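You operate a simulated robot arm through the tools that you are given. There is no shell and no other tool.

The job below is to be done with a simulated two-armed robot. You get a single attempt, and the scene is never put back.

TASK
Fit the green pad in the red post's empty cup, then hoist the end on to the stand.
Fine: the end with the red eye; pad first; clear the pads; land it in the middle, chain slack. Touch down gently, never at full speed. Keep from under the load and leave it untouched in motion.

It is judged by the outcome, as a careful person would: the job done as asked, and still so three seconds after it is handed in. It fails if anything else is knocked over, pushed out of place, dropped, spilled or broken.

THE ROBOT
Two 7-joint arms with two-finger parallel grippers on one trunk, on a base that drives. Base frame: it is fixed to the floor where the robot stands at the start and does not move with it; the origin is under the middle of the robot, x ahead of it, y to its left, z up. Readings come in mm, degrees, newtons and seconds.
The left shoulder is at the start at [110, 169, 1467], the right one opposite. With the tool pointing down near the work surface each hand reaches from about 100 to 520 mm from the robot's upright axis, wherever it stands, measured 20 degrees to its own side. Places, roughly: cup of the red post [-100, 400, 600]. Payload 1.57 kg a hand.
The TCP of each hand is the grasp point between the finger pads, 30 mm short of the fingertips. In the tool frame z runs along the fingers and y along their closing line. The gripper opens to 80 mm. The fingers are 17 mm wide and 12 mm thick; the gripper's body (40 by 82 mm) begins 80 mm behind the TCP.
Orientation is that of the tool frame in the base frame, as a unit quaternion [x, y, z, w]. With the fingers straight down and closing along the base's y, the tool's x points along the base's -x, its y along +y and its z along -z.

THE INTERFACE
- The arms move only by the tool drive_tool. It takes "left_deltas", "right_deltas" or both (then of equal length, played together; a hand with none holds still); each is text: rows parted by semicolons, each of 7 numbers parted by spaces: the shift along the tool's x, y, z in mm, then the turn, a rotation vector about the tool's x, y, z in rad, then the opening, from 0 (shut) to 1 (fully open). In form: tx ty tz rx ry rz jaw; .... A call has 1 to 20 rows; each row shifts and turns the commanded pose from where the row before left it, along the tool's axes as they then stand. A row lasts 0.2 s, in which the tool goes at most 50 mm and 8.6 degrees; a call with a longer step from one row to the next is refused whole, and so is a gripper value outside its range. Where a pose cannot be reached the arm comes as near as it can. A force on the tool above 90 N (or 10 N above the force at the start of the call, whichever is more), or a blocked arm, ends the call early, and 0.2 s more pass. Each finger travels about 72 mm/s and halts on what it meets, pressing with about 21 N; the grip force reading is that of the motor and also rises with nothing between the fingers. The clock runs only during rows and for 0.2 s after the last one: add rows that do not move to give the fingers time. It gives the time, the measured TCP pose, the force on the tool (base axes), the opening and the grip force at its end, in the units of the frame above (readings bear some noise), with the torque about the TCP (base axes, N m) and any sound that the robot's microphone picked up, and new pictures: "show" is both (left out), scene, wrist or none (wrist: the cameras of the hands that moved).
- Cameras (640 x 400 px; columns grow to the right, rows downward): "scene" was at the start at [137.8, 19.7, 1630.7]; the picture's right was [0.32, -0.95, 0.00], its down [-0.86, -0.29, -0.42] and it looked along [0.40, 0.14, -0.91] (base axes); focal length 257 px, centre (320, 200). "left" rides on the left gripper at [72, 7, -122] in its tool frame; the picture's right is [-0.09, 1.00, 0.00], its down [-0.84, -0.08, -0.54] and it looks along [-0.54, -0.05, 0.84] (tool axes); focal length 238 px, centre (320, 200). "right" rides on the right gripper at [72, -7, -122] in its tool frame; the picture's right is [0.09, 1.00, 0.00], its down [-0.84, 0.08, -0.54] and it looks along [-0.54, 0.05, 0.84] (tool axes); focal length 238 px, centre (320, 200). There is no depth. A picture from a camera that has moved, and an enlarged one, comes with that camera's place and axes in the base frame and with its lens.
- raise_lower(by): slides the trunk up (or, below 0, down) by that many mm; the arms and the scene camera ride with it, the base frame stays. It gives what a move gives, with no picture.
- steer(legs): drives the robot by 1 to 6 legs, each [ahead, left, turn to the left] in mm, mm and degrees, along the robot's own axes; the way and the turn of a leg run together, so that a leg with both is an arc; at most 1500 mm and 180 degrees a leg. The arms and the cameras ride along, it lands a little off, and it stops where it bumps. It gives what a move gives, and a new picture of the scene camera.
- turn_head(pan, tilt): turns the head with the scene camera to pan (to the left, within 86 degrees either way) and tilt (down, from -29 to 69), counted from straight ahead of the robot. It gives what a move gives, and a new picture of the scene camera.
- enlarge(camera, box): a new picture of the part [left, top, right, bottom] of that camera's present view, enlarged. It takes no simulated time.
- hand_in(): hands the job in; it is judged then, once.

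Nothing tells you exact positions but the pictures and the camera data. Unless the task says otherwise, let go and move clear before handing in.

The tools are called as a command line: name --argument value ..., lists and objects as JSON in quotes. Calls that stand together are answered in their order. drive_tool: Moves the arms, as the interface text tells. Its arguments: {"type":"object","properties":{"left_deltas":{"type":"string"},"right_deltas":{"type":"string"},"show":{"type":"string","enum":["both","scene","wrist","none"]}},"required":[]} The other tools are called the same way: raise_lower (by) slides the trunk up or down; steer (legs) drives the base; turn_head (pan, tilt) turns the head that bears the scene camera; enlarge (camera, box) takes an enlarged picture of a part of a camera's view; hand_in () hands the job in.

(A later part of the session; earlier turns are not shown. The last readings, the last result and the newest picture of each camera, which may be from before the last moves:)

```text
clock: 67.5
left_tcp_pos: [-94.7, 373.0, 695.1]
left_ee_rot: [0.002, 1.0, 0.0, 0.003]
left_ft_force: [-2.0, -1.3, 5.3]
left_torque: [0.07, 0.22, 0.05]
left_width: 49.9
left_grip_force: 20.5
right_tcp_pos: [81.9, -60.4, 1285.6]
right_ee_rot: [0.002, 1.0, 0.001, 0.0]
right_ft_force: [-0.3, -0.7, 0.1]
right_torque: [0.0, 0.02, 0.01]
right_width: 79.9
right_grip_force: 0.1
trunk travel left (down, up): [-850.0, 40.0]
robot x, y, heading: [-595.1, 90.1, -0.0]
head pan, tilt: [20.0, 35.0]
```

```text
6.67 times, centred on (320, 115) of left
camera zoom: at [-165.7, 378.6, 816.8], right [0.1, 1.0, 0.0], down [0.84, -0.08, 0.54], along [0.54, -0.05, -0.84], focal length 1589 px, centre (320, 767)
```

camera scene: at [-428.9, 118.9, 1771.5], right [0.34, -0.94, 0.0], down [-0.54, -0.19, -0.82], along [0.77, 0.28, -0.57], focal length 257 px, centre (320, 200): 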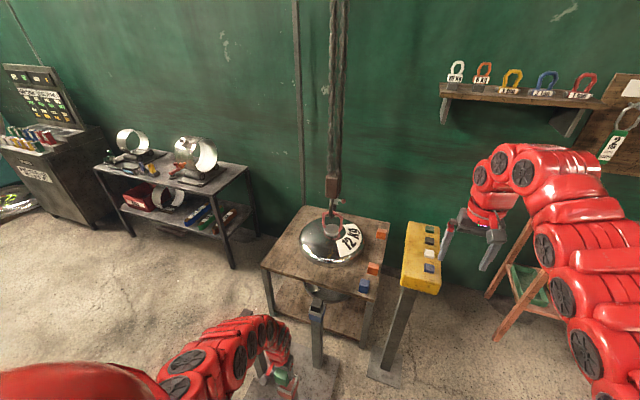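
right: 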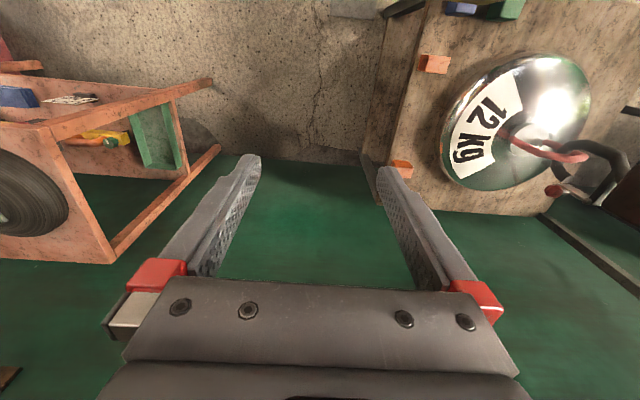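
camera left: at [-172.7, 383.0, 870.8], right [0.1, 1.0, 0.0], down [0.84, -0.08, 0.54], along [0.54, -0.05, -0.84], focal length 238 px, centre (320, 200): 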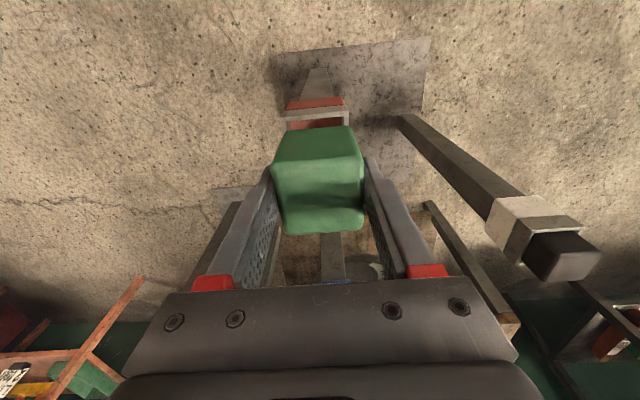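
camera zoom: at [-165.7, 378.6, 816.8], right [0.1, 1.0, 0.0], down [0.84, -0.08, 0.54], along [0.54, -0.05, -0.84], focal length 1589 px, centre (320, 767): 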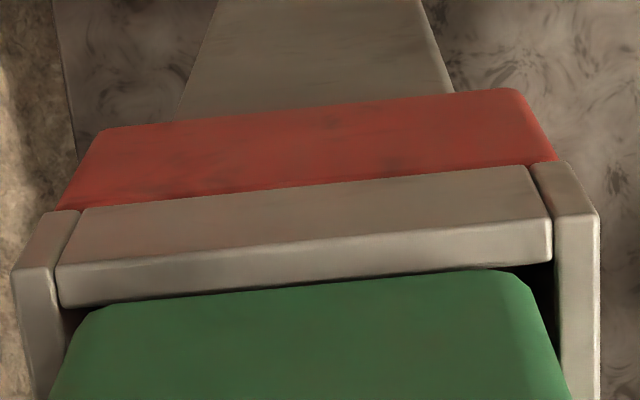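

I felt a light touch, with the torque pointing to the near edge on the near wall. I'll rise 3 mm, shift 2 mm in +x and go down again.

raise_lower --by 3

drive_tool --left_deltas "-2 0 0 0 0 0 0.4; 0 0 0 0 0 0 0.4" --show "none"

raise_lower --by -5

enlarge --camera "scene" --box '[272, 366, 312, 400]'

enlarge --camera "left" --box '[272, 85, 368, 145]'

```text
clock: 68.0
left_tcp_pos: [-94.0, 373.0, 697.3]
left_ee_rot: [0.002, 1.0, 0.0, 0.002]
left_ft_force: [0.4, 0.6, -1.7]
left_torque: [0.0, 0.03, -0.01]
left_width: 49.7
left_grip_force: 21.1
right_tcp_pos: [81.9, -60.5, 1287.7]
right_ee_rot: [0.001, 1.0, 0.0, 0.0]
right_ft_force: [-0.8, 0.4, 0.7]
right_torque: [0.01, 0.0, 0.0]
right_width: 80.1
right_grip_force: 0.1
trunk travel left (down, up): [-853.0, 37.0]
robot x, y, heading: [-592.2, 86.7, -0.1]
head pan, tilt: [20.0, 35.0]
```

```text
clock: 68.6
left_tcp_pos: [-93.1, 372.5, 698.3]
left_ee_rot: [0.002, 1.0, 0.0, 0.002]
left_ft_force: [-0.2, -0.6, -1.5]
left_torque: [-0.01, 0.01, 0.02]
left_width: 50.0
left_grip_force: 21.1
right_tcp_pos: [81.4, -59.6, 1287.5]
right_ee_rot: [0.002, 1.0, 0.0, 0.0]
right_ft_force: [-0.1, 0.2, 0.0]
right_torque: [-0.01, -0.03, 0.01]
right_width: 80.3
right_grip_force: 0.0
trunk travel left (down, up): [-853.0, 37.0]
robot x, y, heading: [-589.4, 92.3, -0.1]
head pan, tilt: [20.0, 35.0]
```

```text
clock: 69.1
left_tcp_pos: [-93.3, 373.0, 693.7]
left_ee_rot: [0.002, 1.0, 0.001, 0.002]
left_ft_force: [-2.9, -1.0, 14.7]
left_torque: [-0.07, 0.55, 0.07]
left_width: 49.8
left_grip_force: 21.1
right_tcp_pos: [81.0, -61.2, 1284.0]
right_ee_rot: [0.002, 1.0, -0.001, 0.001]
right_ft_force: [0.9, -0.6, -0.1]
right_torque: [-0.01, 0.03, 0.01]
right_width: 80.0
right_grip_force: 0.1
trunk travel left (down, up): [-848.0, 42.0]
robot x, y, heading: [-591.5, 87.1, -0.3]
head pan, tilt: [20.0, 35.0]
```

```text
11.76 times, centred on (292, 383) of scene
camera zoom: at [-430.2, 117.9, 1737.8], right [0.34, -0.94, 0.0], down [-0.54, -0.19, -0.82], along [0.77, 0.28, -0.57], focal length 3018 px, centre (649, -1953)
```

zoom: 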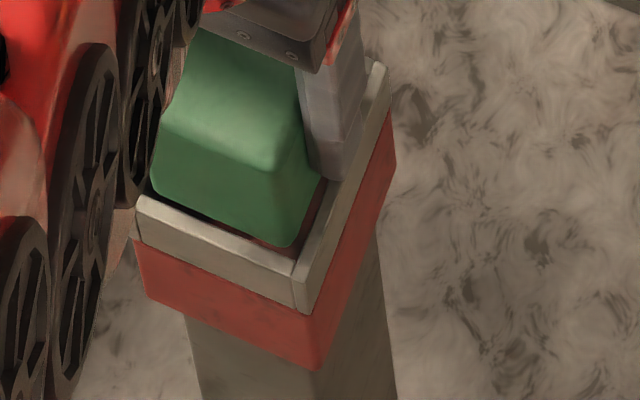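

```text
6.67 times, centred on (320, 115) of left
camera zoom: at [-164.1, 378.7, 816.5], right [0.1, 1.0, 0.0], down [0.83, -0.08, 0.55], along [0.54, -0.05, -0.84], focal length 1589 px, centre (320, 767)
```

zoom: 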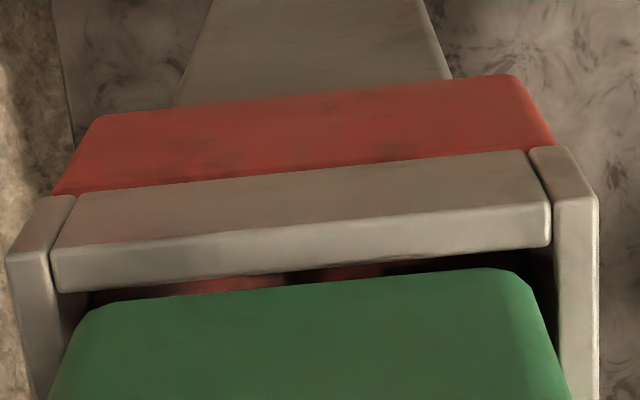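

Contact force went up again at the same height, and I can't tell from here what is touching. I'll unload 5 mm and bring the right hand's camera round for a side view of the cup.

raise_lower --by 5

drive_tool --right_deltas "0 0 0 0 0 -0.149 0.2; 0 0 0 0 0 -0.149 0.2; 0 0 0 0 0 -0.149 0.2; 0 0 0 0 0 -0.149 0.2; 0 0 0 0 0 -0.149 0.2; 0 0 0 0 0 -0.149 0.2; 0 0 0 0 0 -0.149 0.2; 0 0 0 0 0 -0.149 0.2; 0 0 0 0 0 -0.149 0.2; 0 0 0 0 0 -0.149 0.2" --show "wrist"

```text
clock: 69.7
left_tcp_pos: [-93.5, 373.4, 698.7]
left_ee_rot: [0.002, 1.0, 0.0, 0.001]
left_ft_force: [0.3, 0.2, -1.4]
left_torque: [0.01, 0.0, -0.02]
left_width: 49.9
left_grip_force: 20.7
right_tcp_pos: [80.4, -59.6, 1287.5]
right_ee_rot: [0.001, 1.0, 0.0, 0.0]
right_ft_force: [0.2, -0.1, -0.5]
right_torque: [0.02, 0.02, 0.01]
right_width: 80.0
right_grip_force: 0.0
trunk travel left (down, up): [-853.0, 37.0]
robot x, y, heading: [-593.8, 90.0, 0.0]
head pan, tilt: [20.0, 35.0]
```

```text
clock: 71.9
left_tcp_pos: [-93.4, 372.4, 699.1]
left_ee_rot: [0.002, 1.0, 0.0, 0.001]
left_ft_force: [-0.9, 0.1, -1.4]
left_torque: [-0.03, -0.01, -0.01]
left_width: 50.0
left_grip_force: 20.8
right_tcp_pos: [82.0, -59.0, 1287.5]
right_ee_rot: [-0.678, 0.735, 0.0, 0.0]
right_ft_force: [-1.2, -0.3, 0.0]
right_torque: [-0.01, -0.01, 0.07]
right_width: 16.0
right_grip_force: 0.0
trunk travel left (down, up): [-853.0, 37.0]
robot x, y, heading: [-591.8, 89.1, 0.0]
head pan, tilt: [20.0, 35.0]
camera right: at [81.3, -131.9, 1409.4], right [-1.0, -0.01, 0.0], down [-0.01, 0.84, 0.54], along [-0.01, 0.54, -0.84], focal length 238 px, centre (320, 200)
```

right: 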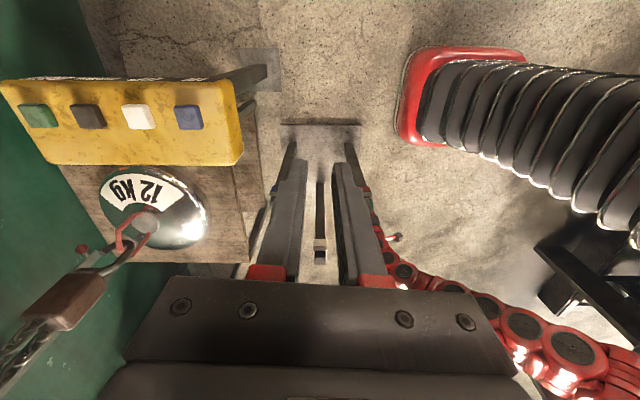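

drive_tool --right_deltas "-10 9 30 0 0 0 0.2; -10 9 30 0 0 0 0.2; -10 9 30 0 0 0 0.2; -10 9 30 0 0 0 0.2; -10 9 30 0 0 0 0.2; -10 9 30 0 0 0 0.2; -10 9 30 0 0 0 0.2; -10 9 30 0 0 0 0.2; -10 9 30 0 0 0 0.2; -10 9 30 0 0 0 0.2; -10 9 30 0 0 0 0.2; -10 9 30 0 0 0 0.2; -10 9 30 0 0 0 0.2" --show "wrist"

```text
clock: 74.7
left_tcp_pos: [-93.0, 372.3, 699.2]
left_ee_rot: [0.002, 1.0, -0.001, 0.001]
left_ft_force: [0.8, 0.2, -1.2]
left_torque: [-0.01, 0.03, 0.01]
left_width: 49.5
left_grip_force: 20.7
right_tcp_pos: [-18.7, 72.1, 894.1]
right_ee_rot: [-0.677, 0.736, 0.0, 0.0]
right_ft_force: [-0.1, 0.0, -0.6]
right_torque: [0.01, -0.02, -0.03]
right_width: 15.9
right_grip_force: 0.2
right hand out of reach, approached as far as the arm can: row 5
trunk travel left (down, up): [-853.0, 37.0]
robot x, y, heading: [-592.5, 87.1, -0.3]
head pan, tilt: [20.0, 35.0]
camera right: at [-19.3, -0.6, 1015.6], right [-1.0, -0.01, 0.0], down [-0.01, 0.84, 0.54], along [-0.01, 0.54, -0.84], focal length 238 px, centre (320, 200)
```

right: 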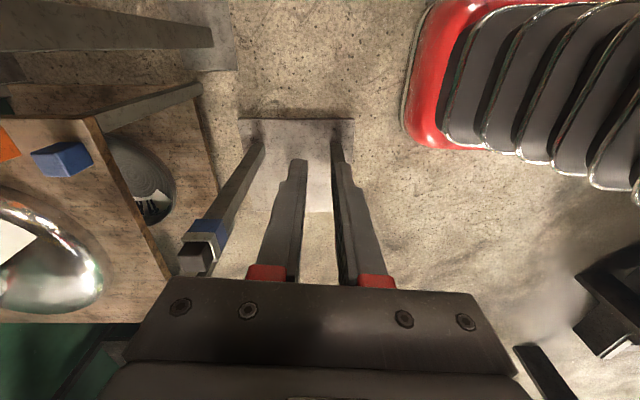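

drive_tool --right_deltas "0 0 0 0 -0.149 0 0.2; 0 0 0 0 -0.149 0 0.2; 0 0 0 0 -0.149 0 0.2; 0 0 0 0 -0.149 0 0.2" --show "wrist"

```text
clock: 75.7
left_tcp_pos: [-92.3, 372.3, 698.7]
left_ee_rot: [0.001, 1.0, 0.0, 0.001]
left_ft_force: [-0.1, 0.1, -2.0]
left_torque: [0.0, 0.02, 0.01]
left_width: 49.7
left_grip_force: 21.2
right_tcp_pos: [-18.6, 71.3, 894.2]
right_ee_rot: [-0.647, 0.703, 0.2, 0.216]
right_ft_force: [0.5, -0.1, 0.6]
right_torque: [-0.05, -0.02, -0.01]
right_width: 16.2
right_grip_force: 0.0
trunk travel left (down, up): [-853.0, 37.0]
robot x, y, heading: [-593.6, 87.8, -0.2]
head pan, tilt: [20.0, 35.0]
camera right: at [-24.5, -57.3, 954.4], right [-1.0, 0.01, -0.05], down [-0.05, 0.39, 0.92], along [0.03, 0.92, -0.39], focal length 238 px, centre (320, 200)
```

right: 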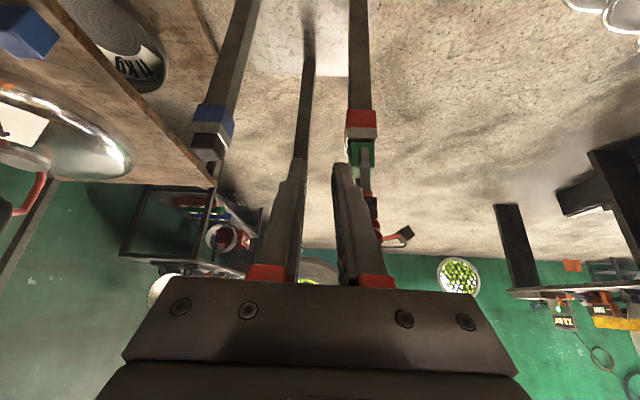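

Now I have a side view of the red cup and the pad. I'll zoom in.

enlarge --camera "right" --box '[320, 90, 416, 200]'

enlarge --camera "right" --box '[170, 90, 266, 200]'

```text
3.64 times, centred on (368, 145) of right
camera zoom: at [-24.5, -57.3, 954.4], right [-1.0, 0.01, -0.05], down [-0.05, 0.39, 0.92], along [0.03, 0.92, -0.39], focal length 867 px, centre (146, 400)
```

zoom: 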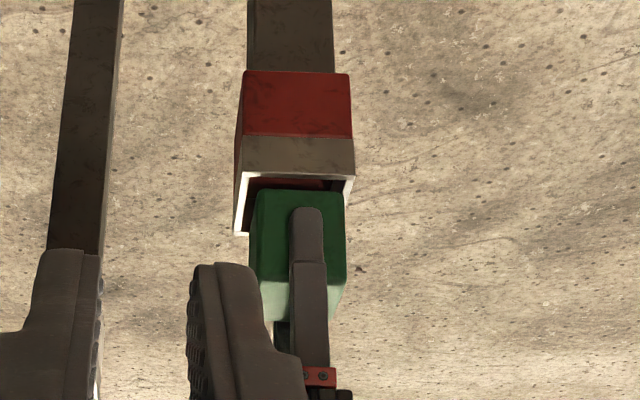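

```text
3.64 times, centred on (218, 145) of right
camera zoom: at [-24.5, -57.3, 954.4], right [-1.0, 0.01, -0.05], down [-0.05, 0.39, 0.92], along [0.03, 0.92, -0.39], focal length 867 px, centre (691, 400)
```

zoom: 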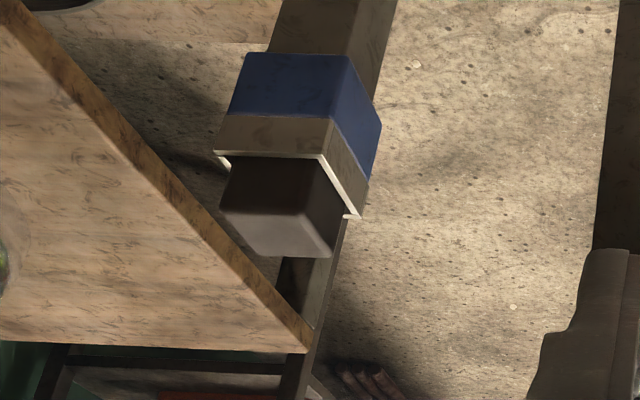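

The side view shows the pad right at the rim, almost centred but touching the near (-x) wall, which agrees with the measured torque. I'll shift +1.3 mm in x and lower again.

drive_tool --left_deltas "-1.3 0 0 0 0 0 0.4; 0 0 0 0 0 0 0.4" --show "none"

raise_lower --by -5

enlarge --camera "right" --box '[330, 100, 390, 180]'

```text
clock: 76.3
left_tcp_pos: [-92.9, 372.5, 699.5]
left_ee_rot: [0.001, 1.0, 0.001, 0.003]
left_ft_force: [0.4, 0.0, -1.9]
left_torque: [0.02, 0.01, 0.02]
left_width: 49.8
left_grip_force: 21.3
right_tcp_pos: [-19.6, 70.8, 894.5]
right_ee_rot: [-0.647, 0.704, 0.199, 0.216]
right_ft_force: [-0.3, 0.1, -0.1]
right_torque: [0.0, 0.01, 0.0]
right_width: 16.0
right_grip_force: 0.0
trunk travel left (down, up): [-853.0, 37.0]
robot x, y, heading: [-594.0, 89.4, -0.2]
head pan, tilt: [20.0, 35.0]
```

```text
clock: 76.8
left_tcp_pos: [-92.5, 372.9, 694.8]
left_ee_rot: [0.001, 1.0, 0.0, 0.002]
left_ft_force: [-0.5, -1.0, -0.9]
left_torque: [0.01, 0.02, 0.01]
left_width: 49.5
left_grip_force: 20.2
right_tcp_pos: [-19.5, 72.8, 889.7]
right_ee_rot: [-0.647, 0.703, 0.199, 0.216]
right_ft_force: [0.0, -0.3, -0.2]
right_torque: [0.04, -0.02, -0.02]
right_width: 15.9
right_grip_force: 0.0
trunk travel left (down, up): [-848.0, 42.0]
robot x, y, heading: [-593.3, 91.0, -0.4]
head pan, tilt: [20.0, 35.0]
```

```text
5.00 times, centred on (360, 140) of right
camera zoom: at [-24.4, -56.4, 949.7], right [-1.0, 0.01, -0.05], down [-0.04, 0.39, 0.92], along [0.03, 0.92, -0.39], focal length 1192 px, centre (120, 500)
```

zoom: 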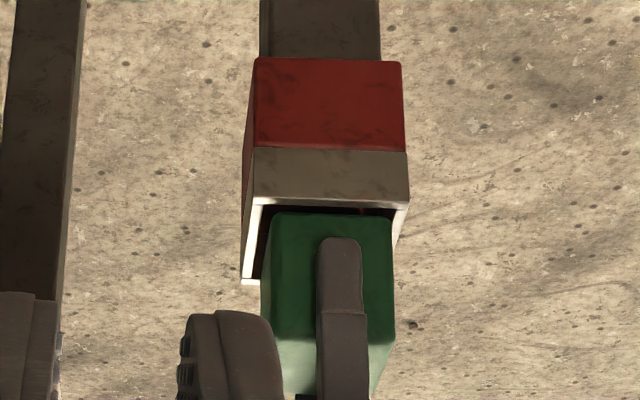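

There's no contact now at the height where it touched before, so I'll continue down.

raise_lower --by -4

enlarge --camera "right" --box '[330, 100, 390, 180]'

```text
clock: 77.3
left_tcp_pos: [-93.1, 373.1, 689.4]
left_ee_rot: [0.001, 1.0, 0.0, 0.001]
left_ft_force: [0.5, 0.5, -1.2]
left_torque: [0.01, 0.01, 0.02]
left_width: 49.8
left_grip_force: 21.6
right_tcp_pos: [-19.6, 72.1, 886.2]
right_ee_rot: [-0.647, 0.704, 0.198, 0.217]
right_ft_force: [0.9, -0.4, 0.0]
right_torque: [0.0, 0.01, 0.0]
right_width: 15.8
right_grip_force: 0.1
trunk travel left (down, up): [-844.0, 46.0]
robot x, y, heading: [-592.0, 91.0, -0.3]
head pan, tilt: [20.0, 35.0]
```

```text
5.00 times, centred on (360, 140) of right
camera zoom: at [-24.4, -56.4, 945.7], right [-1.0, 0.01, -0.05], down [-0.04, 0.39, 0.92], along [0.03, 0.92, -0.39], focal length 1192 px, centre (120, 500)
```

zoom: 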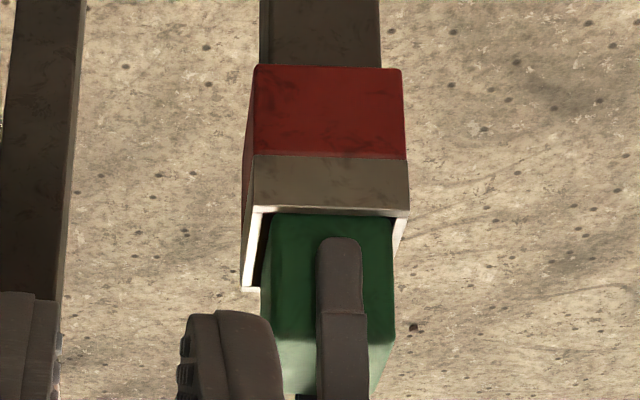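

raise_lower --by -6

raise_lower --by -5

enlarge --camera "right" --box '[330, 100, 390, 180]'

```text
clock: 77.9
left_tcp_pos: [-92.3, 373.3, 684.0]
left_ee_rot: [0.002, 1.0, -0.001, 0.002]
left_ft_force: [0.4, 0.7, -1.0]
left_torque: [0.02, 0.03, 0.01]
left_width: 49.6
left_grip_force: 21.1
right_tcp_pos: [-19.7, 72.2, 879.6]
right_ee_rot: [-0.647, 0.704, 0.199, 0.217]
right_ft_force: [0.1, 0.3, -0.5]
right_torque: [0.02, 0.0, 0.01]
right_width: 16.0
right_grip_force: 0.1
trunk travel left (down, up): [-838.0, 52.0]
robot x, y, heading: [-588.3, 84.3, -0.1]
head pan, tilt: [20.0, 35.0]
```

```text
clock: 78.4
left_tcp_pos: [-91.7, 373.5, 679.8]
left_ee_rot: [0.002, 1.0, 0.0, 0.002]
left_ft_force: [-0.1, 0.0, -1.8]
left_torque: [0.01, -0.01, 0.0]
left_width: 50.0
left_grip_force: 20.9
right_tcp_pos: [-18.6, 71.7, 874.0]
right_ee_rot: [-0.647, 0.704, 0.199, 0.217]
right_ft_force: [-0.2, 0.5, -0.3]
right_torque: [0.0, 0.03, -0.01]
right_width: 16.1
right_grip_force: 0.1
trunk travel left (down, up): [-833.0, 57.0]
robot x, y, heading: [-589.9, 90.7, -0.1]
head pan, tilt: [20.0, 35.0]
```

```text
5.00 times, centred on (360, 140) of right
camera zoom: at [-24.4, -56.4, 934.7], right [-1.0, 0.01, -0.05], down [-0.04, 0.39, 0.92], along [0.03, 0.92, -0.39], focal length 1192 px, centre (120, 500)
```

zoom: 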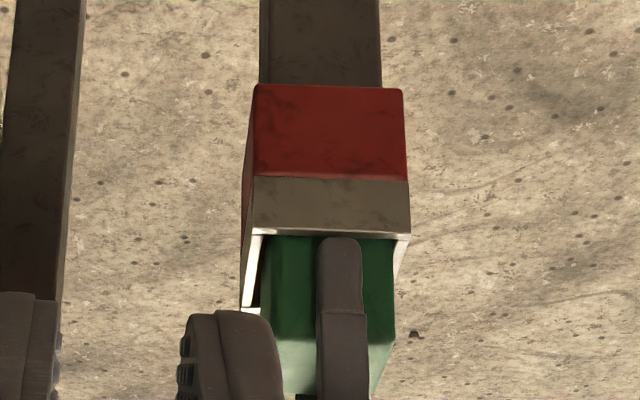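

raise_lower --by -2

enlarge --camera "right" --box '[330, 100, 390, 180]'

```text
clock: 78.9
left_tcp_pos: [-91.6, 371.7, 677.5]
left_ee_rot: [0.002, 1.0, 0.0, 0.002]
left_ft_force: [-0.6, -0.3, -0.7]
left_torque: [0.0, -0.02, -0.01]
left_width: 49.7
left_grip_force: 21.2
right_tcp_pos: [-19.5, 71.8, 873.1]
right_ee_rot: [-0.647, 0.703, 0.199, 0.216]
right_ft_force: [0.7, 0.2, -0.3]
right_torque: [0.01, 0.0, -0.03]
right_width: 16.3
right_grip_force: 0.1
trunk travel left (down, up): [-831.0, 59.0]
robot x, y, heading: [-592.7, 87.5, -0.2]
head pan, tilt: [20.0, 35.0]
```

```text
5.00 times, centred on (360, 140) of right
camera zoom: at [-24.4, -56.4, 932.7], right [-1.0, 0.01, -0.05], down [-0.04, 0.39, 0.92], along [0.03, 0.92, -0.39], focal length 1192 px, centre (120, 500)
```

zoom: 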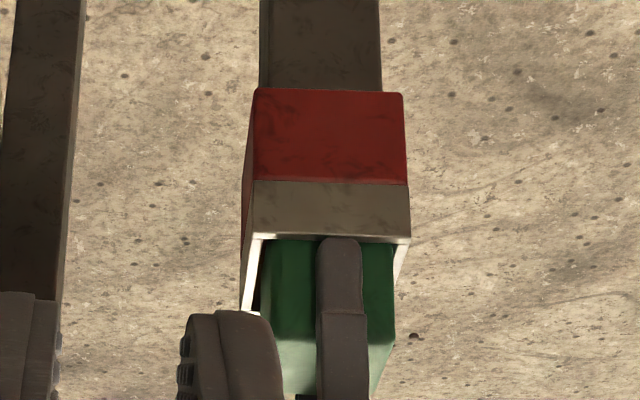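

The fingertips are at the rim, so I'll release and let the pad settle.

drive_tool --left_deltas "0 0 0 0 0 0 0.65; 0 0 0 0 0 0 0.72; 0 0 0 0 0 0 0.75; 0 0 0 0 0 0 0.75" --show "none"

enlarge --camera "right" --box '[330, 100, 390, 180]'

raise_lower --by 45

enlarge --camera "right" --box '[310, 110, 406, 220]'

```text
clock: 79.9
left_tcp_pos: [-92.3, 372.0, 677.7]
left_ee_rot: [0.002, 1.0, 0.0, 0.002]
left_ft_force: [0.5, 0.6, 0.2]
left_torque: [0.01, 0.01, -0.04]
left_width: 59.9
left_grip_force: 0.0
right_tcp_pos: [-20.2, 71.5, 872.3]
right_ee_rot: [-0.648, 0.703, 0.199, 0.216]
right_ft_force: [-0.3, -0.9, 0.7]
right_torque: [-0.02, -0.04, 0.0]
right_width: 16.1
right_grip_force: 0.1
trunk travel left (down, up): [-831.0, 59.0]
robot x, y, heading: [-592.4, 90.0, -0.3]
head pan, tilt: [20.0, 35.0]
```

```text
5.00 times, centred on (360, 140) of right
camera zoom: at [-24.6, -56.5, 932.8], right [-1.0, 0.01, -0.05], down [-0.04, 0.39, 0.92], along [0.03, 0.92, -0.39], focal length 1192 px, centre (120, 500)
```

zoom: 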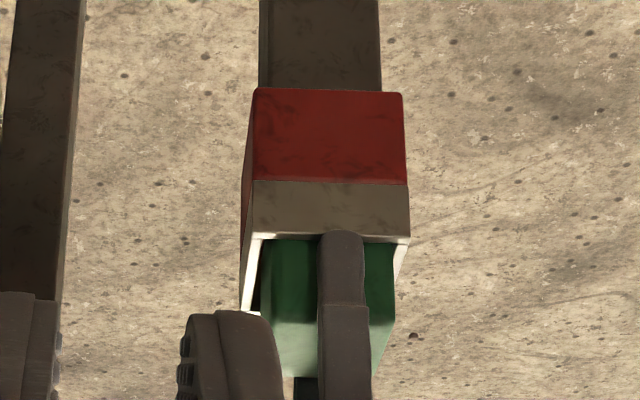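

```text
clock: 80.8
left_tcp_pos: [-92.6, 374.3, 723.0]
left_ee_rot: [0.002, 1.0, 0.0, 0.001]
left_ft_force: [0.2, -0.1, 0.0]
left_torque: [-0.04, 0.0, 0.01]
left_width: 59.9
left_grip_force: 0.1
right_tcp_pos: [-17.9, 71.5, 918.1]
right_ee_rot: [-0.648, 0.703, 0.199, 0.216]
right_ft_force: [0.0, 0.1, 0.1]
right_torque: [0.01, -0.02, 0.02]
right_width: 16.2
right_grip_force: 0.2
trunk travel left (down, up): [-876.0, 14.0]
robot x, y, heading: [-594.7, 84.7, -0.3]
head pan, tilt: [20.0, 35.0]
```

```text
3.64 times, centred on (358, 165) of right
camera zoom: at [-24.4, -56.5, 977.6], right [-1.0, 0.01, -0.05], down [-0.04, 0.39, 0.92], along [0.03, 0.92, -0.39], focal length 867 px, centre (182, 327)
```

zoom: 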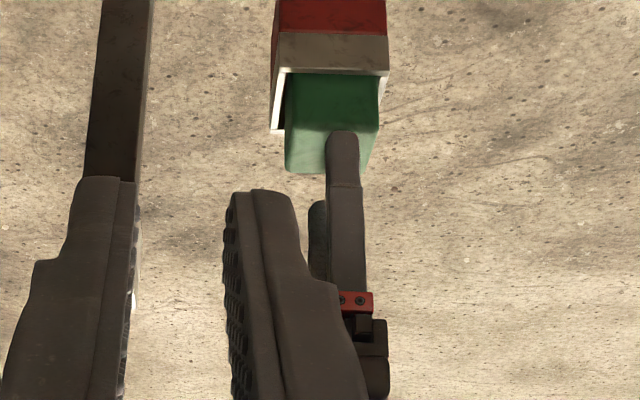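

The pad is seated in the red cup and stands as proud of the rim as the blue post's pad. Now I'll withdraw both arms upward and clear.

drive_tool --left_deltas "0 0 -25 0 0 0 1; 0 0 -25 0 0 0 1; 0 10 -25 0 0 0 1; 0 20 -25 0 0 0 1; 0 20 -25 0 0 0 1; 0 20 -25 0 0 0 1; 0 20 -25 0 0 0 1; 0 20 -25 0 0 0 1; 0 20 -25 0 0 0 1; 0 20 -25 0 0 0 1" --right_deltas "0 0 0 0 0.149 0 0; 0 0 0 0 0.149 0 0; 0 0 0 0 0.149 0 0; 0 0 0 0 0.149 0 0; 10 -9 -30 0 0 0 0; 10 -9 -30 0 0 0 0; 10 -9 -30 0 0 0 0; 10 -9 -30 0 0 0 0; 10 -9 -30 0 0 0 0; 10 -9 -30 0 0 0 0" --show "scene"

enlarge --camera "scene" --box '[220, 270, 360, 400]'

```text
clock: 83.0
left_tcp_pos: [-93.3, 522.8, 972.6]
left_ee_rot: [0.001, 1.0, 0.0, 0.003]
left_ft_force: [-0.3, -0.7, -0.5]
left_torque: [0.01, 0.0, -0.01]
left_width: 79.8
left_grip_force: 0.1
right_tcp_pos: [29.1, 6.8, 1098.4]
right_ee_rot: [-0.677, 0.736, 0.0, 0.0]
right_ft_force: [-0.3, -0.5, 0.0]
right_torque: [-0.01, -0.05, -0.04]
right_width: 0.0
right_grip_force: 20.7
trunk travel left (down, up): [-876.0, 14.0]
robot x, y, heading: [-593.4, 90.5, 0.2]
head pan, tilt: [20.0, 35.0]
camera scene: at [-429.9, 118.1, 1765.6], right [0.34, -0.94, 0.0], down [-0.54, -0.19, -0.82], along [0.77, 0.28, -0.57], focal length 257 px, centre (320, 200)
```

scene: 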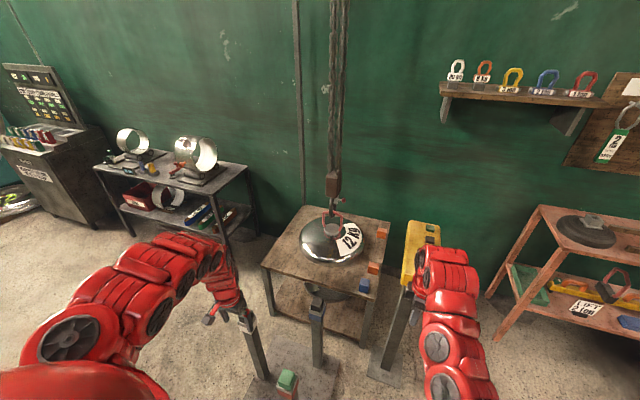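

```text
3.08 times, centred on (290, 335) of scene
camera zoom: at [-429.9, 118.1, 1765.6], right [0.34, -0.94, 0.0], down [-0.54, -0.19, -0.82], along [0.77, 0.28, -0.57], focal length 790 px, centre (412, -215)
```

zoom: 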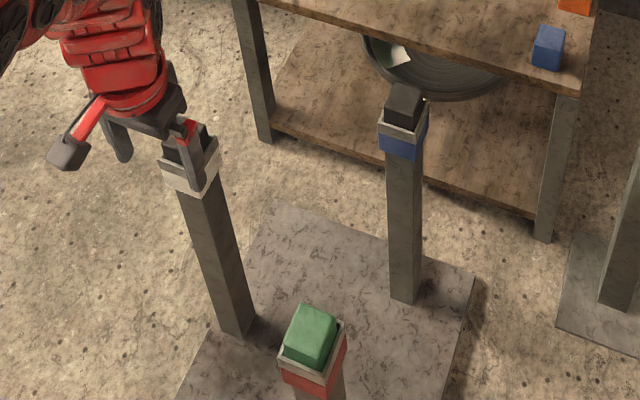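

The pad sits well in the cup. Now I'll set the right hand back to its standard heading and lift it. Then I'll go round to the far side of the control pedestal, well away from the load's path.

drive_tool --right_deltas "0 0 -10 0 0 0.149 0; 0 0 -10 0 0 0.149 0; 0 0 -10 0 0 0.149 0; 0 0 -10 0 0 0.149 0; 0 0 -10 0 0 0.149 0; 0 0 -10 0 0 0.149 0; 0 0 -10 0 0 0.149 0; 0 0 -10 0 0 0.149 0; 0 0 -10 0 0 0.149 0; 0 0 -10 0 0 0.149 0" --show "none"

steer --legs '[[-250, 0, 0], [0, -940, 0], [0, 0, 90]]'

```text
clock: 85.2
left_tcp_pos: [-92.0, 522.2, 971.4]
left_ee_rot: [0.002, 1.0, 0.0, 0.002]
left_ft_force: [-0.1, 0.4, -0.7]
left_torque: [0.03, 0.0, 0.02]
left_width: 79.9
left_grip_force: 0.1
right_tcp_pos: [45.9, -14.6, 1187.7]
right_ee_rot: [0.003, 1.0, 0.0, 0.0]
right_ft_force: [1.0, -0.5, -0.7]
right_torque: [0.0, 0.0, 0.0]
right_width: 0.1
right_grip_force: 20.5
right hand out of reach, approached as far as the arm can: row 2, 4, 5
trunk travel left (down, up): [-876.0, 14.0]
robot x, y, heading: [-591.5, 90.5, -0.3]
head pan, tilt: [20.0, 35.0]
```

```text
clock: 95.5
left_tcp_pos: [-1285.4, -363.6, 971.1]
left_ee_rot: [0.709, -0.705, -0.002, -0.001]
left_ft_force: [0.4, -0.4, 0.3]
left_torque: [-0.01, 0.02, 0.02]
left_width: 79.9
left_grip_force: 0.0
right_tcp_pos: [-749.5, -219.2, 1188.0]
right_ee_rot: [0.709, -0.706, 0.001, 0.0]
right_ft_force: [0.2, -0.6, 0.7]
right_torque: [-0.02, 0.01, 0.03]
right_width: 0.1
right_grip_force: 21.5
trunk travel left (down, up): [-876.0, 14.0]
robot x, y, heading: [-845.8, -859.9, 90.5]
head pan, tilt: [20.0, 35.0]
camera scene: at [-877.4, -695.9, 1765.5], right [0.94, 0.35, 0.0], down [0.2, -0.54, -0.82], along [-0.28, 0.77, -0.57], focal length 257 px, centre (320, 200)
```

scene: 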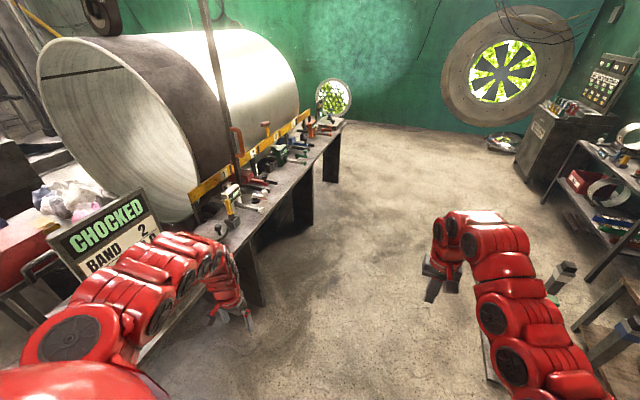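

steer --legs '[[0, -1190, 0]]'

turn_head --pan 0 --tilt 35

```text
clock: 101.5
left_tcp_pos: [-100.0, -356.4, 971.6]
left_ee_rot: [0.71, -0.704, -0.001, 0.0]
left_ft_force: [-0.6, -0.2, 0.9]
left_torque: [-0.03, 0.0, 0.01]
left_width: 79.8
left_grip_force: 0.0
right_tcp_pos: [434.4, -212.8, 1188.2]
right_ee_rot: [0.709, -0.705, 0.0, 0.0]
right_ft_force: [0.1, -0.1, -0.5]
right_torque: [0.02, -0.03, 0.0]
right_width: 0.2
right_grip_force: 21.2
trunk travel left (down, up): [-876.0, 14.0]
robot x, y, heading: [338.0, -853.4, 90.4]
head pan, tilt: [20.0, 35.0]
camera scene: at [306.6, -689.4, 1765.5], right [0.94, 0.35, 0.0], down [0.2, -0.54, -0.82], along [-0.28, 0.77, -0.57], focal length 257 px, centre (320, 200)
```

scene: 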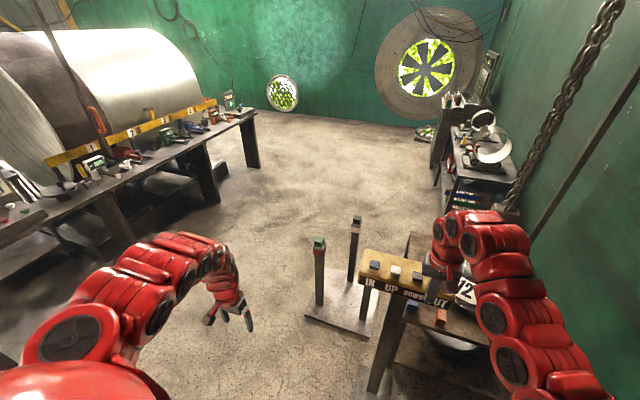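

```text
clock: 102.3
left_tcp_pos: [-100.5, -356.7, 970.9]
left_ee_rot: [0.71, -0.704, -0.001, -0.001]
left_ft_force: [-0.1, 0.1, -0.2]
left_torque: [0.03, -0.04, 0.03]
left_width: 80.1
left_grip_force: 0.2
right_tcp_pos: [435.2, -211.8, 1187.3]
right_ee_rot: [0.708, -0.706, 0.0, 0.0]
right_ft_force: [-0.5, 0.1, 0.5]
right_torque: [-0.02, 0.01, 0.0]
right_width: 0.2
right_grip_force: 21.2
trunk travel left (down, up): [-876.0, 14.0]
robot x, y, heading: [338.6, -851.0, 90.3]
head pan, tilt: [0.0, 35.0]
camera scene: at [337.3, -684.0, 1765.5], right [1.0, 0.01, 0.0], down [0.0, -0.57, -0.82], along [-0.01, 0.82, -0.57], focal length 257 px, centre (320, 200)
```

scene: 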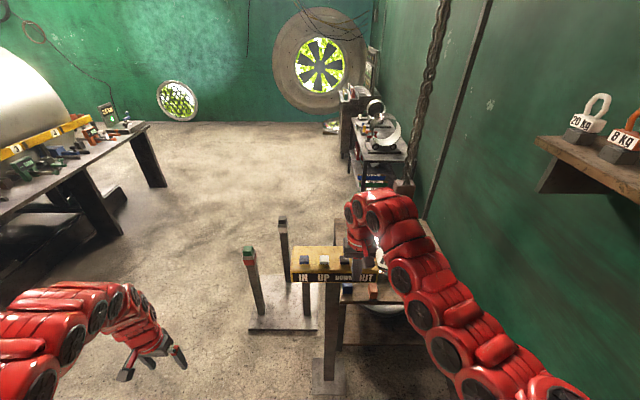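

The side of the panel facing me has labels: IN, UP, DOWN, OUT. I'll zoom in on them.

enlarge --camera "scene" --box '[280, 230, 400, 305]'

enlarge --camera "right" --box '[150, 0, 490, 250]'

```text
5.33 times, centred on (340, 268) of scene
camera zoom: at [337.3, -684.0, 1765.5], right [1.0, 0.01, 0.0], down [0.0, -0.57, -0.82], along [-0.01, 0.82, -0.57], focal length 1368 px, centre (213, -160)
```

zoom: 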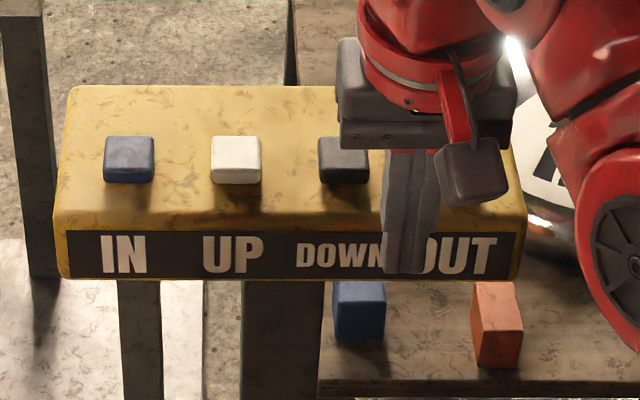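

```text
1.60 times, centred on (320, 125) of right
camera zoom: at [441.0, -284.8, 1309.4], right [-1.0, -0.1, 0.0], down [-0.08, 0.84, 0.54], along [-0.05, 0.54, -0.84], focal length 381 px, centre (320, 320)
```

zoom: 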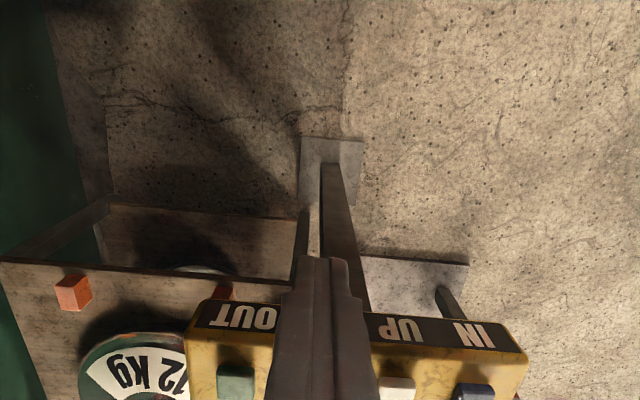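

The labels are blue = IN, white = UP, black = DOWN and green = OUT. I'll drive forward to put the buttons within the right hand's reach; its tip stays about 90 mm above the panel.

steer --legs '[[200, 0, 0]]'

drive_tool --right_deltas "5 15 0 0 0 0 0; 5 15 0 0 0 0 0; 5 15 0 0 0 0 0; 5 15 0 0 0 0 0; 5 15 0 0 0 0 0; 5 15 0 0 0 0 0; 0 0 0 0 0 0 0" --show "both"

```text
clock: 103.9
left_tcp_pos: [-102.4, -161.2, 972.7]
left_ee_rot: [0.71, -0.704, -0.002, -0.001]
left_ft_force: [0.3, 0.2, -0.2]
left_torque: [0.01, -0.01, 0.02]
left_width: 80.2
left_grip_force: 0.0
right_tcp_pos: [433.4, -17.0, 1189.2]
right_ee_rot: [0.709, -0.705, -0.001, 0.0]
right_ft_force: [0.2, -0.6, 0.5]
right_torque: [0.03, -0.02, 0.01]
right_width: 0.0
right_grip_force: 21.5
trunk travel left (down, up): [-876.0, 14.0]
robot x, y, heading: [335.7, -655.8, 90.5]
head pan, tilt: [0.0, 35.0]
camera scene: at [335.8, -488.3, 1765.9], right [1.0, 0.01, 0.0], down [0.0, -0.57, -0.82], along [-0.01, 0.82, -0.57], focal length 257 px, centre (320, 200)
```

scene: 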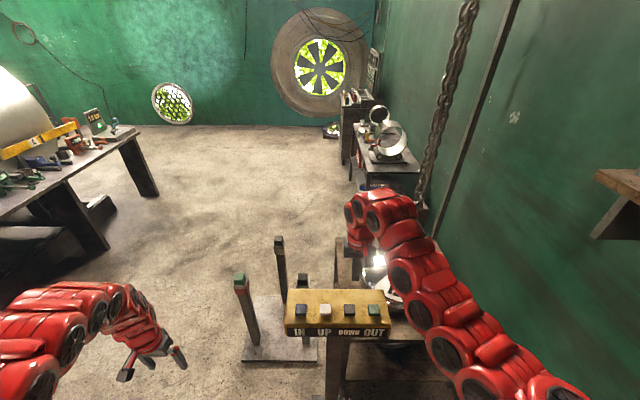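

```text
clock: 105.5
left_tcp_pos: [-102.4, -159.5, 972.5]
left_ee_rot: [0.71, -0.704, -0.002, -0.001]
left_ft_force: [-0.2, 0.3, 0.1]
left_torque: [-0.02, 0.01, 0.02]
left_width: 79.9
left_grip_force: 0.1
right_tcp_pos: [432.8, -14.2, 1187.7]
right_ee_rot: [0.71, -0.704, 0.001, -0.001]
right_ft_force: [0.1, 0.6, 0.2]
right_torque: [0.0, -0.03, 0.0]
right_width: 0.0
right_grip_force: 21.2
right hand out of reach, approached as far as the arm can: row 1, 2, 3, 4, 5, 6
trunk travel left (down, up): [-876.0, 14.0]
robot x, y, heading: [332.5, -656.3, 90.4]
head pan, tilt: [0.0, 35.0]
camera scene: at [335.8, -486.0, 1765.6], right [1.0, 0.01, 0.0], down [0.0, -0.57, -0.82], along [-0.01, 0.82, -0.57], focal length 257 px, centre (320, 200)
camera right: at [439.1, -86.7, 1309.6], right [-1.0, -0.1, 0.0], down [-0.08, 0.84, 0.54], along [-0.05, 0.54, -0.84], focal length 238 px, centre (320, 200)
```

scene: 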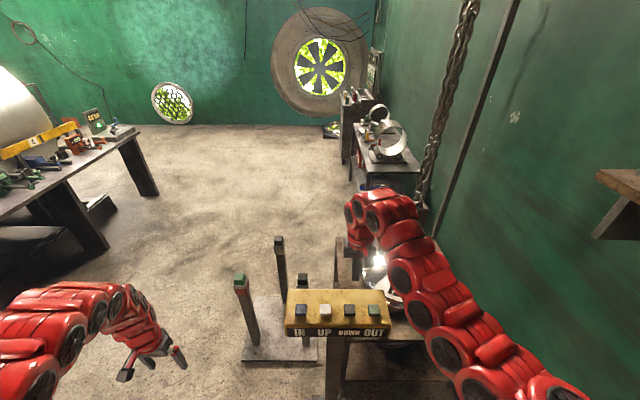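
right: 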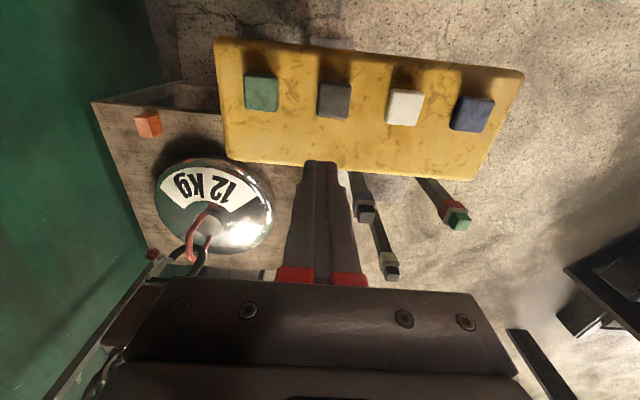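

The arm can't fold further inward at this height, so I'll move sideways with the base instead, to put the finger over the white UP button.

steer --legs '[[-29, 89, 0]]'

drive_tool --right_deltas "0 0 10 0 0 0 0; 0 0 15 0 0 0 0; 0 0 15 0 0 0 0; 0 0 10 0 0 0 0; 0 0 0 0 0 0 0" --show "both"

```text
clock: 106.6
left_tcp_pos: [-188.9, -186.2, 973.2]
left_ee_rot: [0.709, -0.705, -0.001, -0.001]
left_ft_force: [-0.2, -0.6, 0.5]
left_torque: [0.0, 0.0, 0.01]
left_width: 80.4
left_grip_force: 0.0
right_tcp_pos: [347.9, -44.4, 1187.2]
right_ee_rot: [0.708, -0.706, -0.001, 0.001]
right_ft_force: [0.8, 0.9, 0.5]
right_torque: [-0.02, 0.01, 0.05]
right_width: 0.1
right_grip_force: 21.1
trunk travel left (down, up): [-876.0, 14.0]
robot x, y, heading: [248.6, -682.4, 90.2]
head pan, tilt: [0.0, 35.0]
camera scene: at [249.8, -514.3, 1765.4], right [1.0, 0.0, 0.0], down [0.0, -0.57, -0.82], along [0.0, 0.82, -0.57], focal length 257 px, centre (320, 200)
```

scene: 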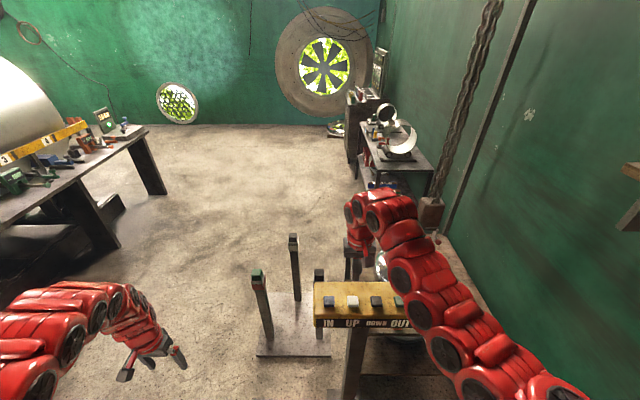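

```text
clock: 107.8
left_tcp_pos: [-190.7, -187.2, 970.7]
left_ee_rot: [0.709, -0.705, -0.001, -0.001]
left_ft_force: [-0.9, -0.2, -0.6]
left_torque: [-0.02, -0.02, 0.0]
left_width: 80.5
left_grip_force: 0.1
right_tcp_pos: [347.1, -44.3, 1139.3]
right_ee_rot: [0.709, -0.705, 0.001, 0.001]
right_ft_force: [0.4, 0.2, 0.0]
right_torque: [0.0, 0.02, 0.0]
right_width: 0.0
right_grip_force: 21.3
trunk travel left (down, up): [-876.0, 14.0]
robot x, y, heading: [247.1, -684.2, 90.3]
head pan, tilt: [0.0, 35.0]
camera scene: at [247.3, -515.1, 1765.5], right [1.0, 0.01, 0.0], down [0.0, -0.57, -0.82], along [0.0, 0.82, -0.57], focal length 257 px, centre (320, 200)
camera right: at [351.5, -116.1, 1259.4], right [-1.0, -0.1, 0.0], down [-0.08, 0.84, 0.54], along [-0.05, 0.54, -0.84], focal length 238 px, centre (320, 200)
```

scene: 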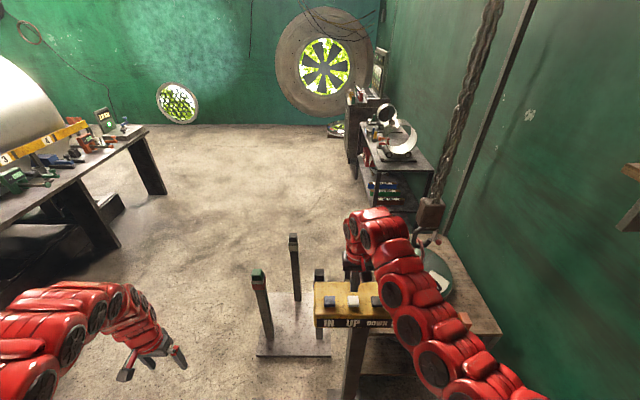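
right: 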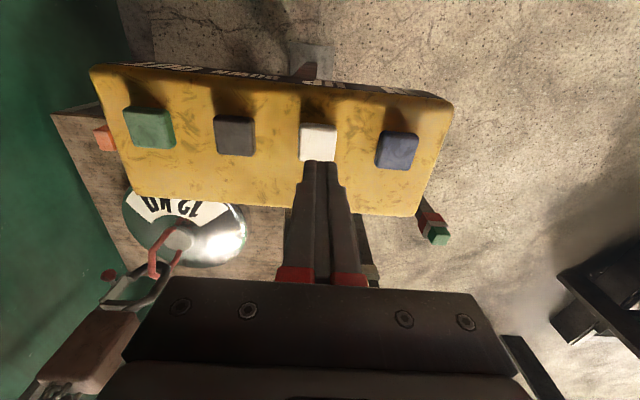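

drive_tool --right_deltas "4 0 12 0 0 0 0; 0 0 12 0 0 0 0; 0 0 8 0 0 0 0; 0 0 5 0 0 0 0; 0 0 0 0 0 0 0" --show "wrist"

enlarge --camera "right" --box '[240, 90, 420, 200]'

```text
clock: 109.0
left_tcp_pos: [-190.0, -187.2, 973.0]
left_ee_rot: [0.709, -0.705, -0.001, -0.002]
left_ft_force: [0.6, 0.1, 0.2]
left_torque: [0.0, -0.02, 0.03]
left_width: 80.0
left_grip_force: 0.0
right_tcp_pos: [346.7, -49.0, 1100.6]
right_ee_rot: [0.709, -0.705, 0.0, 0.001]
right_ft_force: [-0.9, 0.4, 0.1]
right_torque: [0.0, -0.01, 0.0]
right_width: 0.0
right_grip_force: 20.6
trunk travel left (down, up): [-876.0, 14.0]
robot x, y, heading: [249.2, -681.9, 90.3]
head pan, tilt: [0.0, 35.0]
camera right: at [352.3, -120.5, 1222.4], right [-1.0, -0.1, 0.0], down [-0.08, 0.84, 0.54], along [-0.05, 0.54, -0.84], focal length 238 px, centre (320, 200)
```

right: 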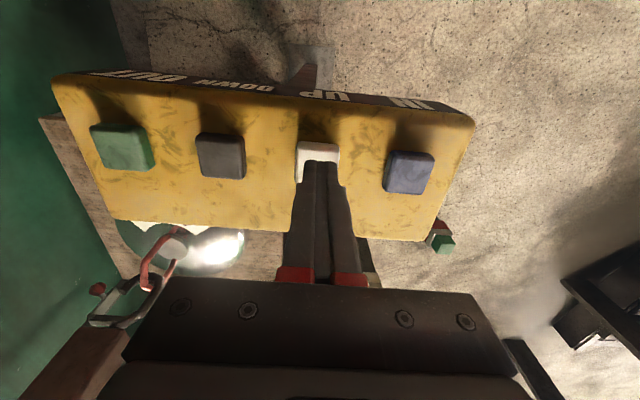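

```text
3.56 times, centred on (330, 145) of right
camera zoom: at [352.3, -120.5, 1222.4], right [-1.0, -0.1, 0.0], down [-0.08, 0.84, 0.54], along [-0.05, 0.54, -0.84], focal length 848 px, centre (284, 396)
```

zoom: 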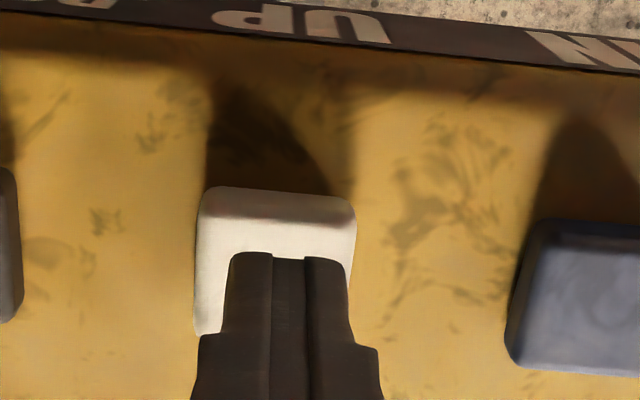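

turn_head --pan -20 --tilt 38

```text
clock: 109.8
left_tcp_pos: [-189.6, -187.4, 969.9]
left_ee_rot: [0.709, -0.705, 0.0, -0.001]
left_ft_force: [-0.1, -0.1, -0.3]
left_torque: [-0.03, 0.01, 0.01]
left_width: 80.1
left_grip_force: 0.1
right_tcp_pos: [345.2, -48.2, 1100.8]
right_ee_rot: [0.709, -0.705, 0.0, 0.0]
right_ft_force: [-1.3, 0.1, -0.1]
right_torque: [0.03, 0.0, 0.01]
right_width: 0.0
right_grip_force: 20.1
trunk travel left (down, up): [-876.0, 14.0]
robot x, y, heading: [248.3, -681.1, 90.0]
head pan, tilt: [-20.0, 38.0]
camera scene: at [276.9, -521.7, 1761.0], right [0.94, -0.34, 0.0], down [-0.21, -0.58, -0.79], along [0.27, 0.74, -0.62], focal length 257 px, centre (320, 200)
```

scene: 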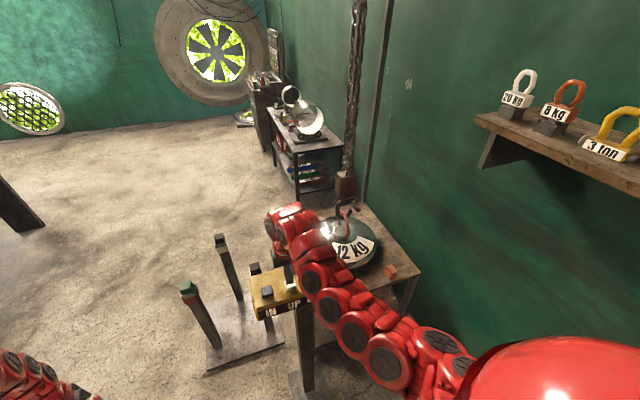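

I can see the load and hook from here. First I'll do a careful short press of UP, moving down until the button gives.

enlarge --camera "scene" --box '[300, 150, 420, 280]'

drive_tool --right_deltas "0 0 3 0 0 0 0; 0 0 2 0 0 0 0; 0 0 0 0 0 0 0" --show "scene"

```text
3.08 times, centred on (360, 215) of scene
camera zoom: at [276.9, -521.7, 1761.0], right [0.94, -0.34, 0.0], down [-0.21, -0.58, -0.79], along [0.27, 0.74, -0.62], focal length 790 px, centre (197, 154)
```

zoom: 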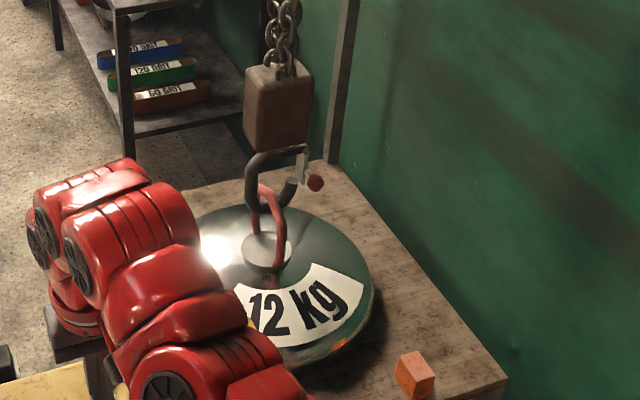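

```text
clock: 110.6
left_tcp_pos: [-189.9, -188.0, 971.9]
left_ee_rot: [0.709, -0.705, -0.002, -0.001]
left_ft_force: [0.9, 0.0, -0.8]
left_torque: [-0.04, 0.0, -0.02]
left_width: 80.0
left_grip_force: 0.1
right_tcp_pos: [346.5, -48.8, 1096.1]
right_ee_rot: [0.708, -0.706, 0.0, 0.0]
right_ft_force: [0.3, -0.8, 0.2]
right_torque: [-0.03, 0.01, 0.01]
right_width: 0.0
right_grip_force: 21.4
trunk travel left (down, up): [-876.0, 14.0]
robot x, y, heading: [250.9, -681.0, 90.2]
head pan, tilt: [-20.0, 38.0]
camera scene: at [277.1, -521.8, 1761.0], right [0.94, -0.34, 0.0], down [-0.21, -0.58, -0.79], along [0.27, 0.74, -0.62], focal length 257 px, centre (320, 200)
```

scene: 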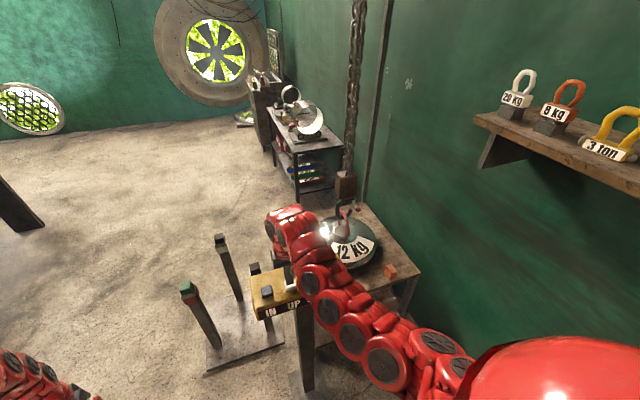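

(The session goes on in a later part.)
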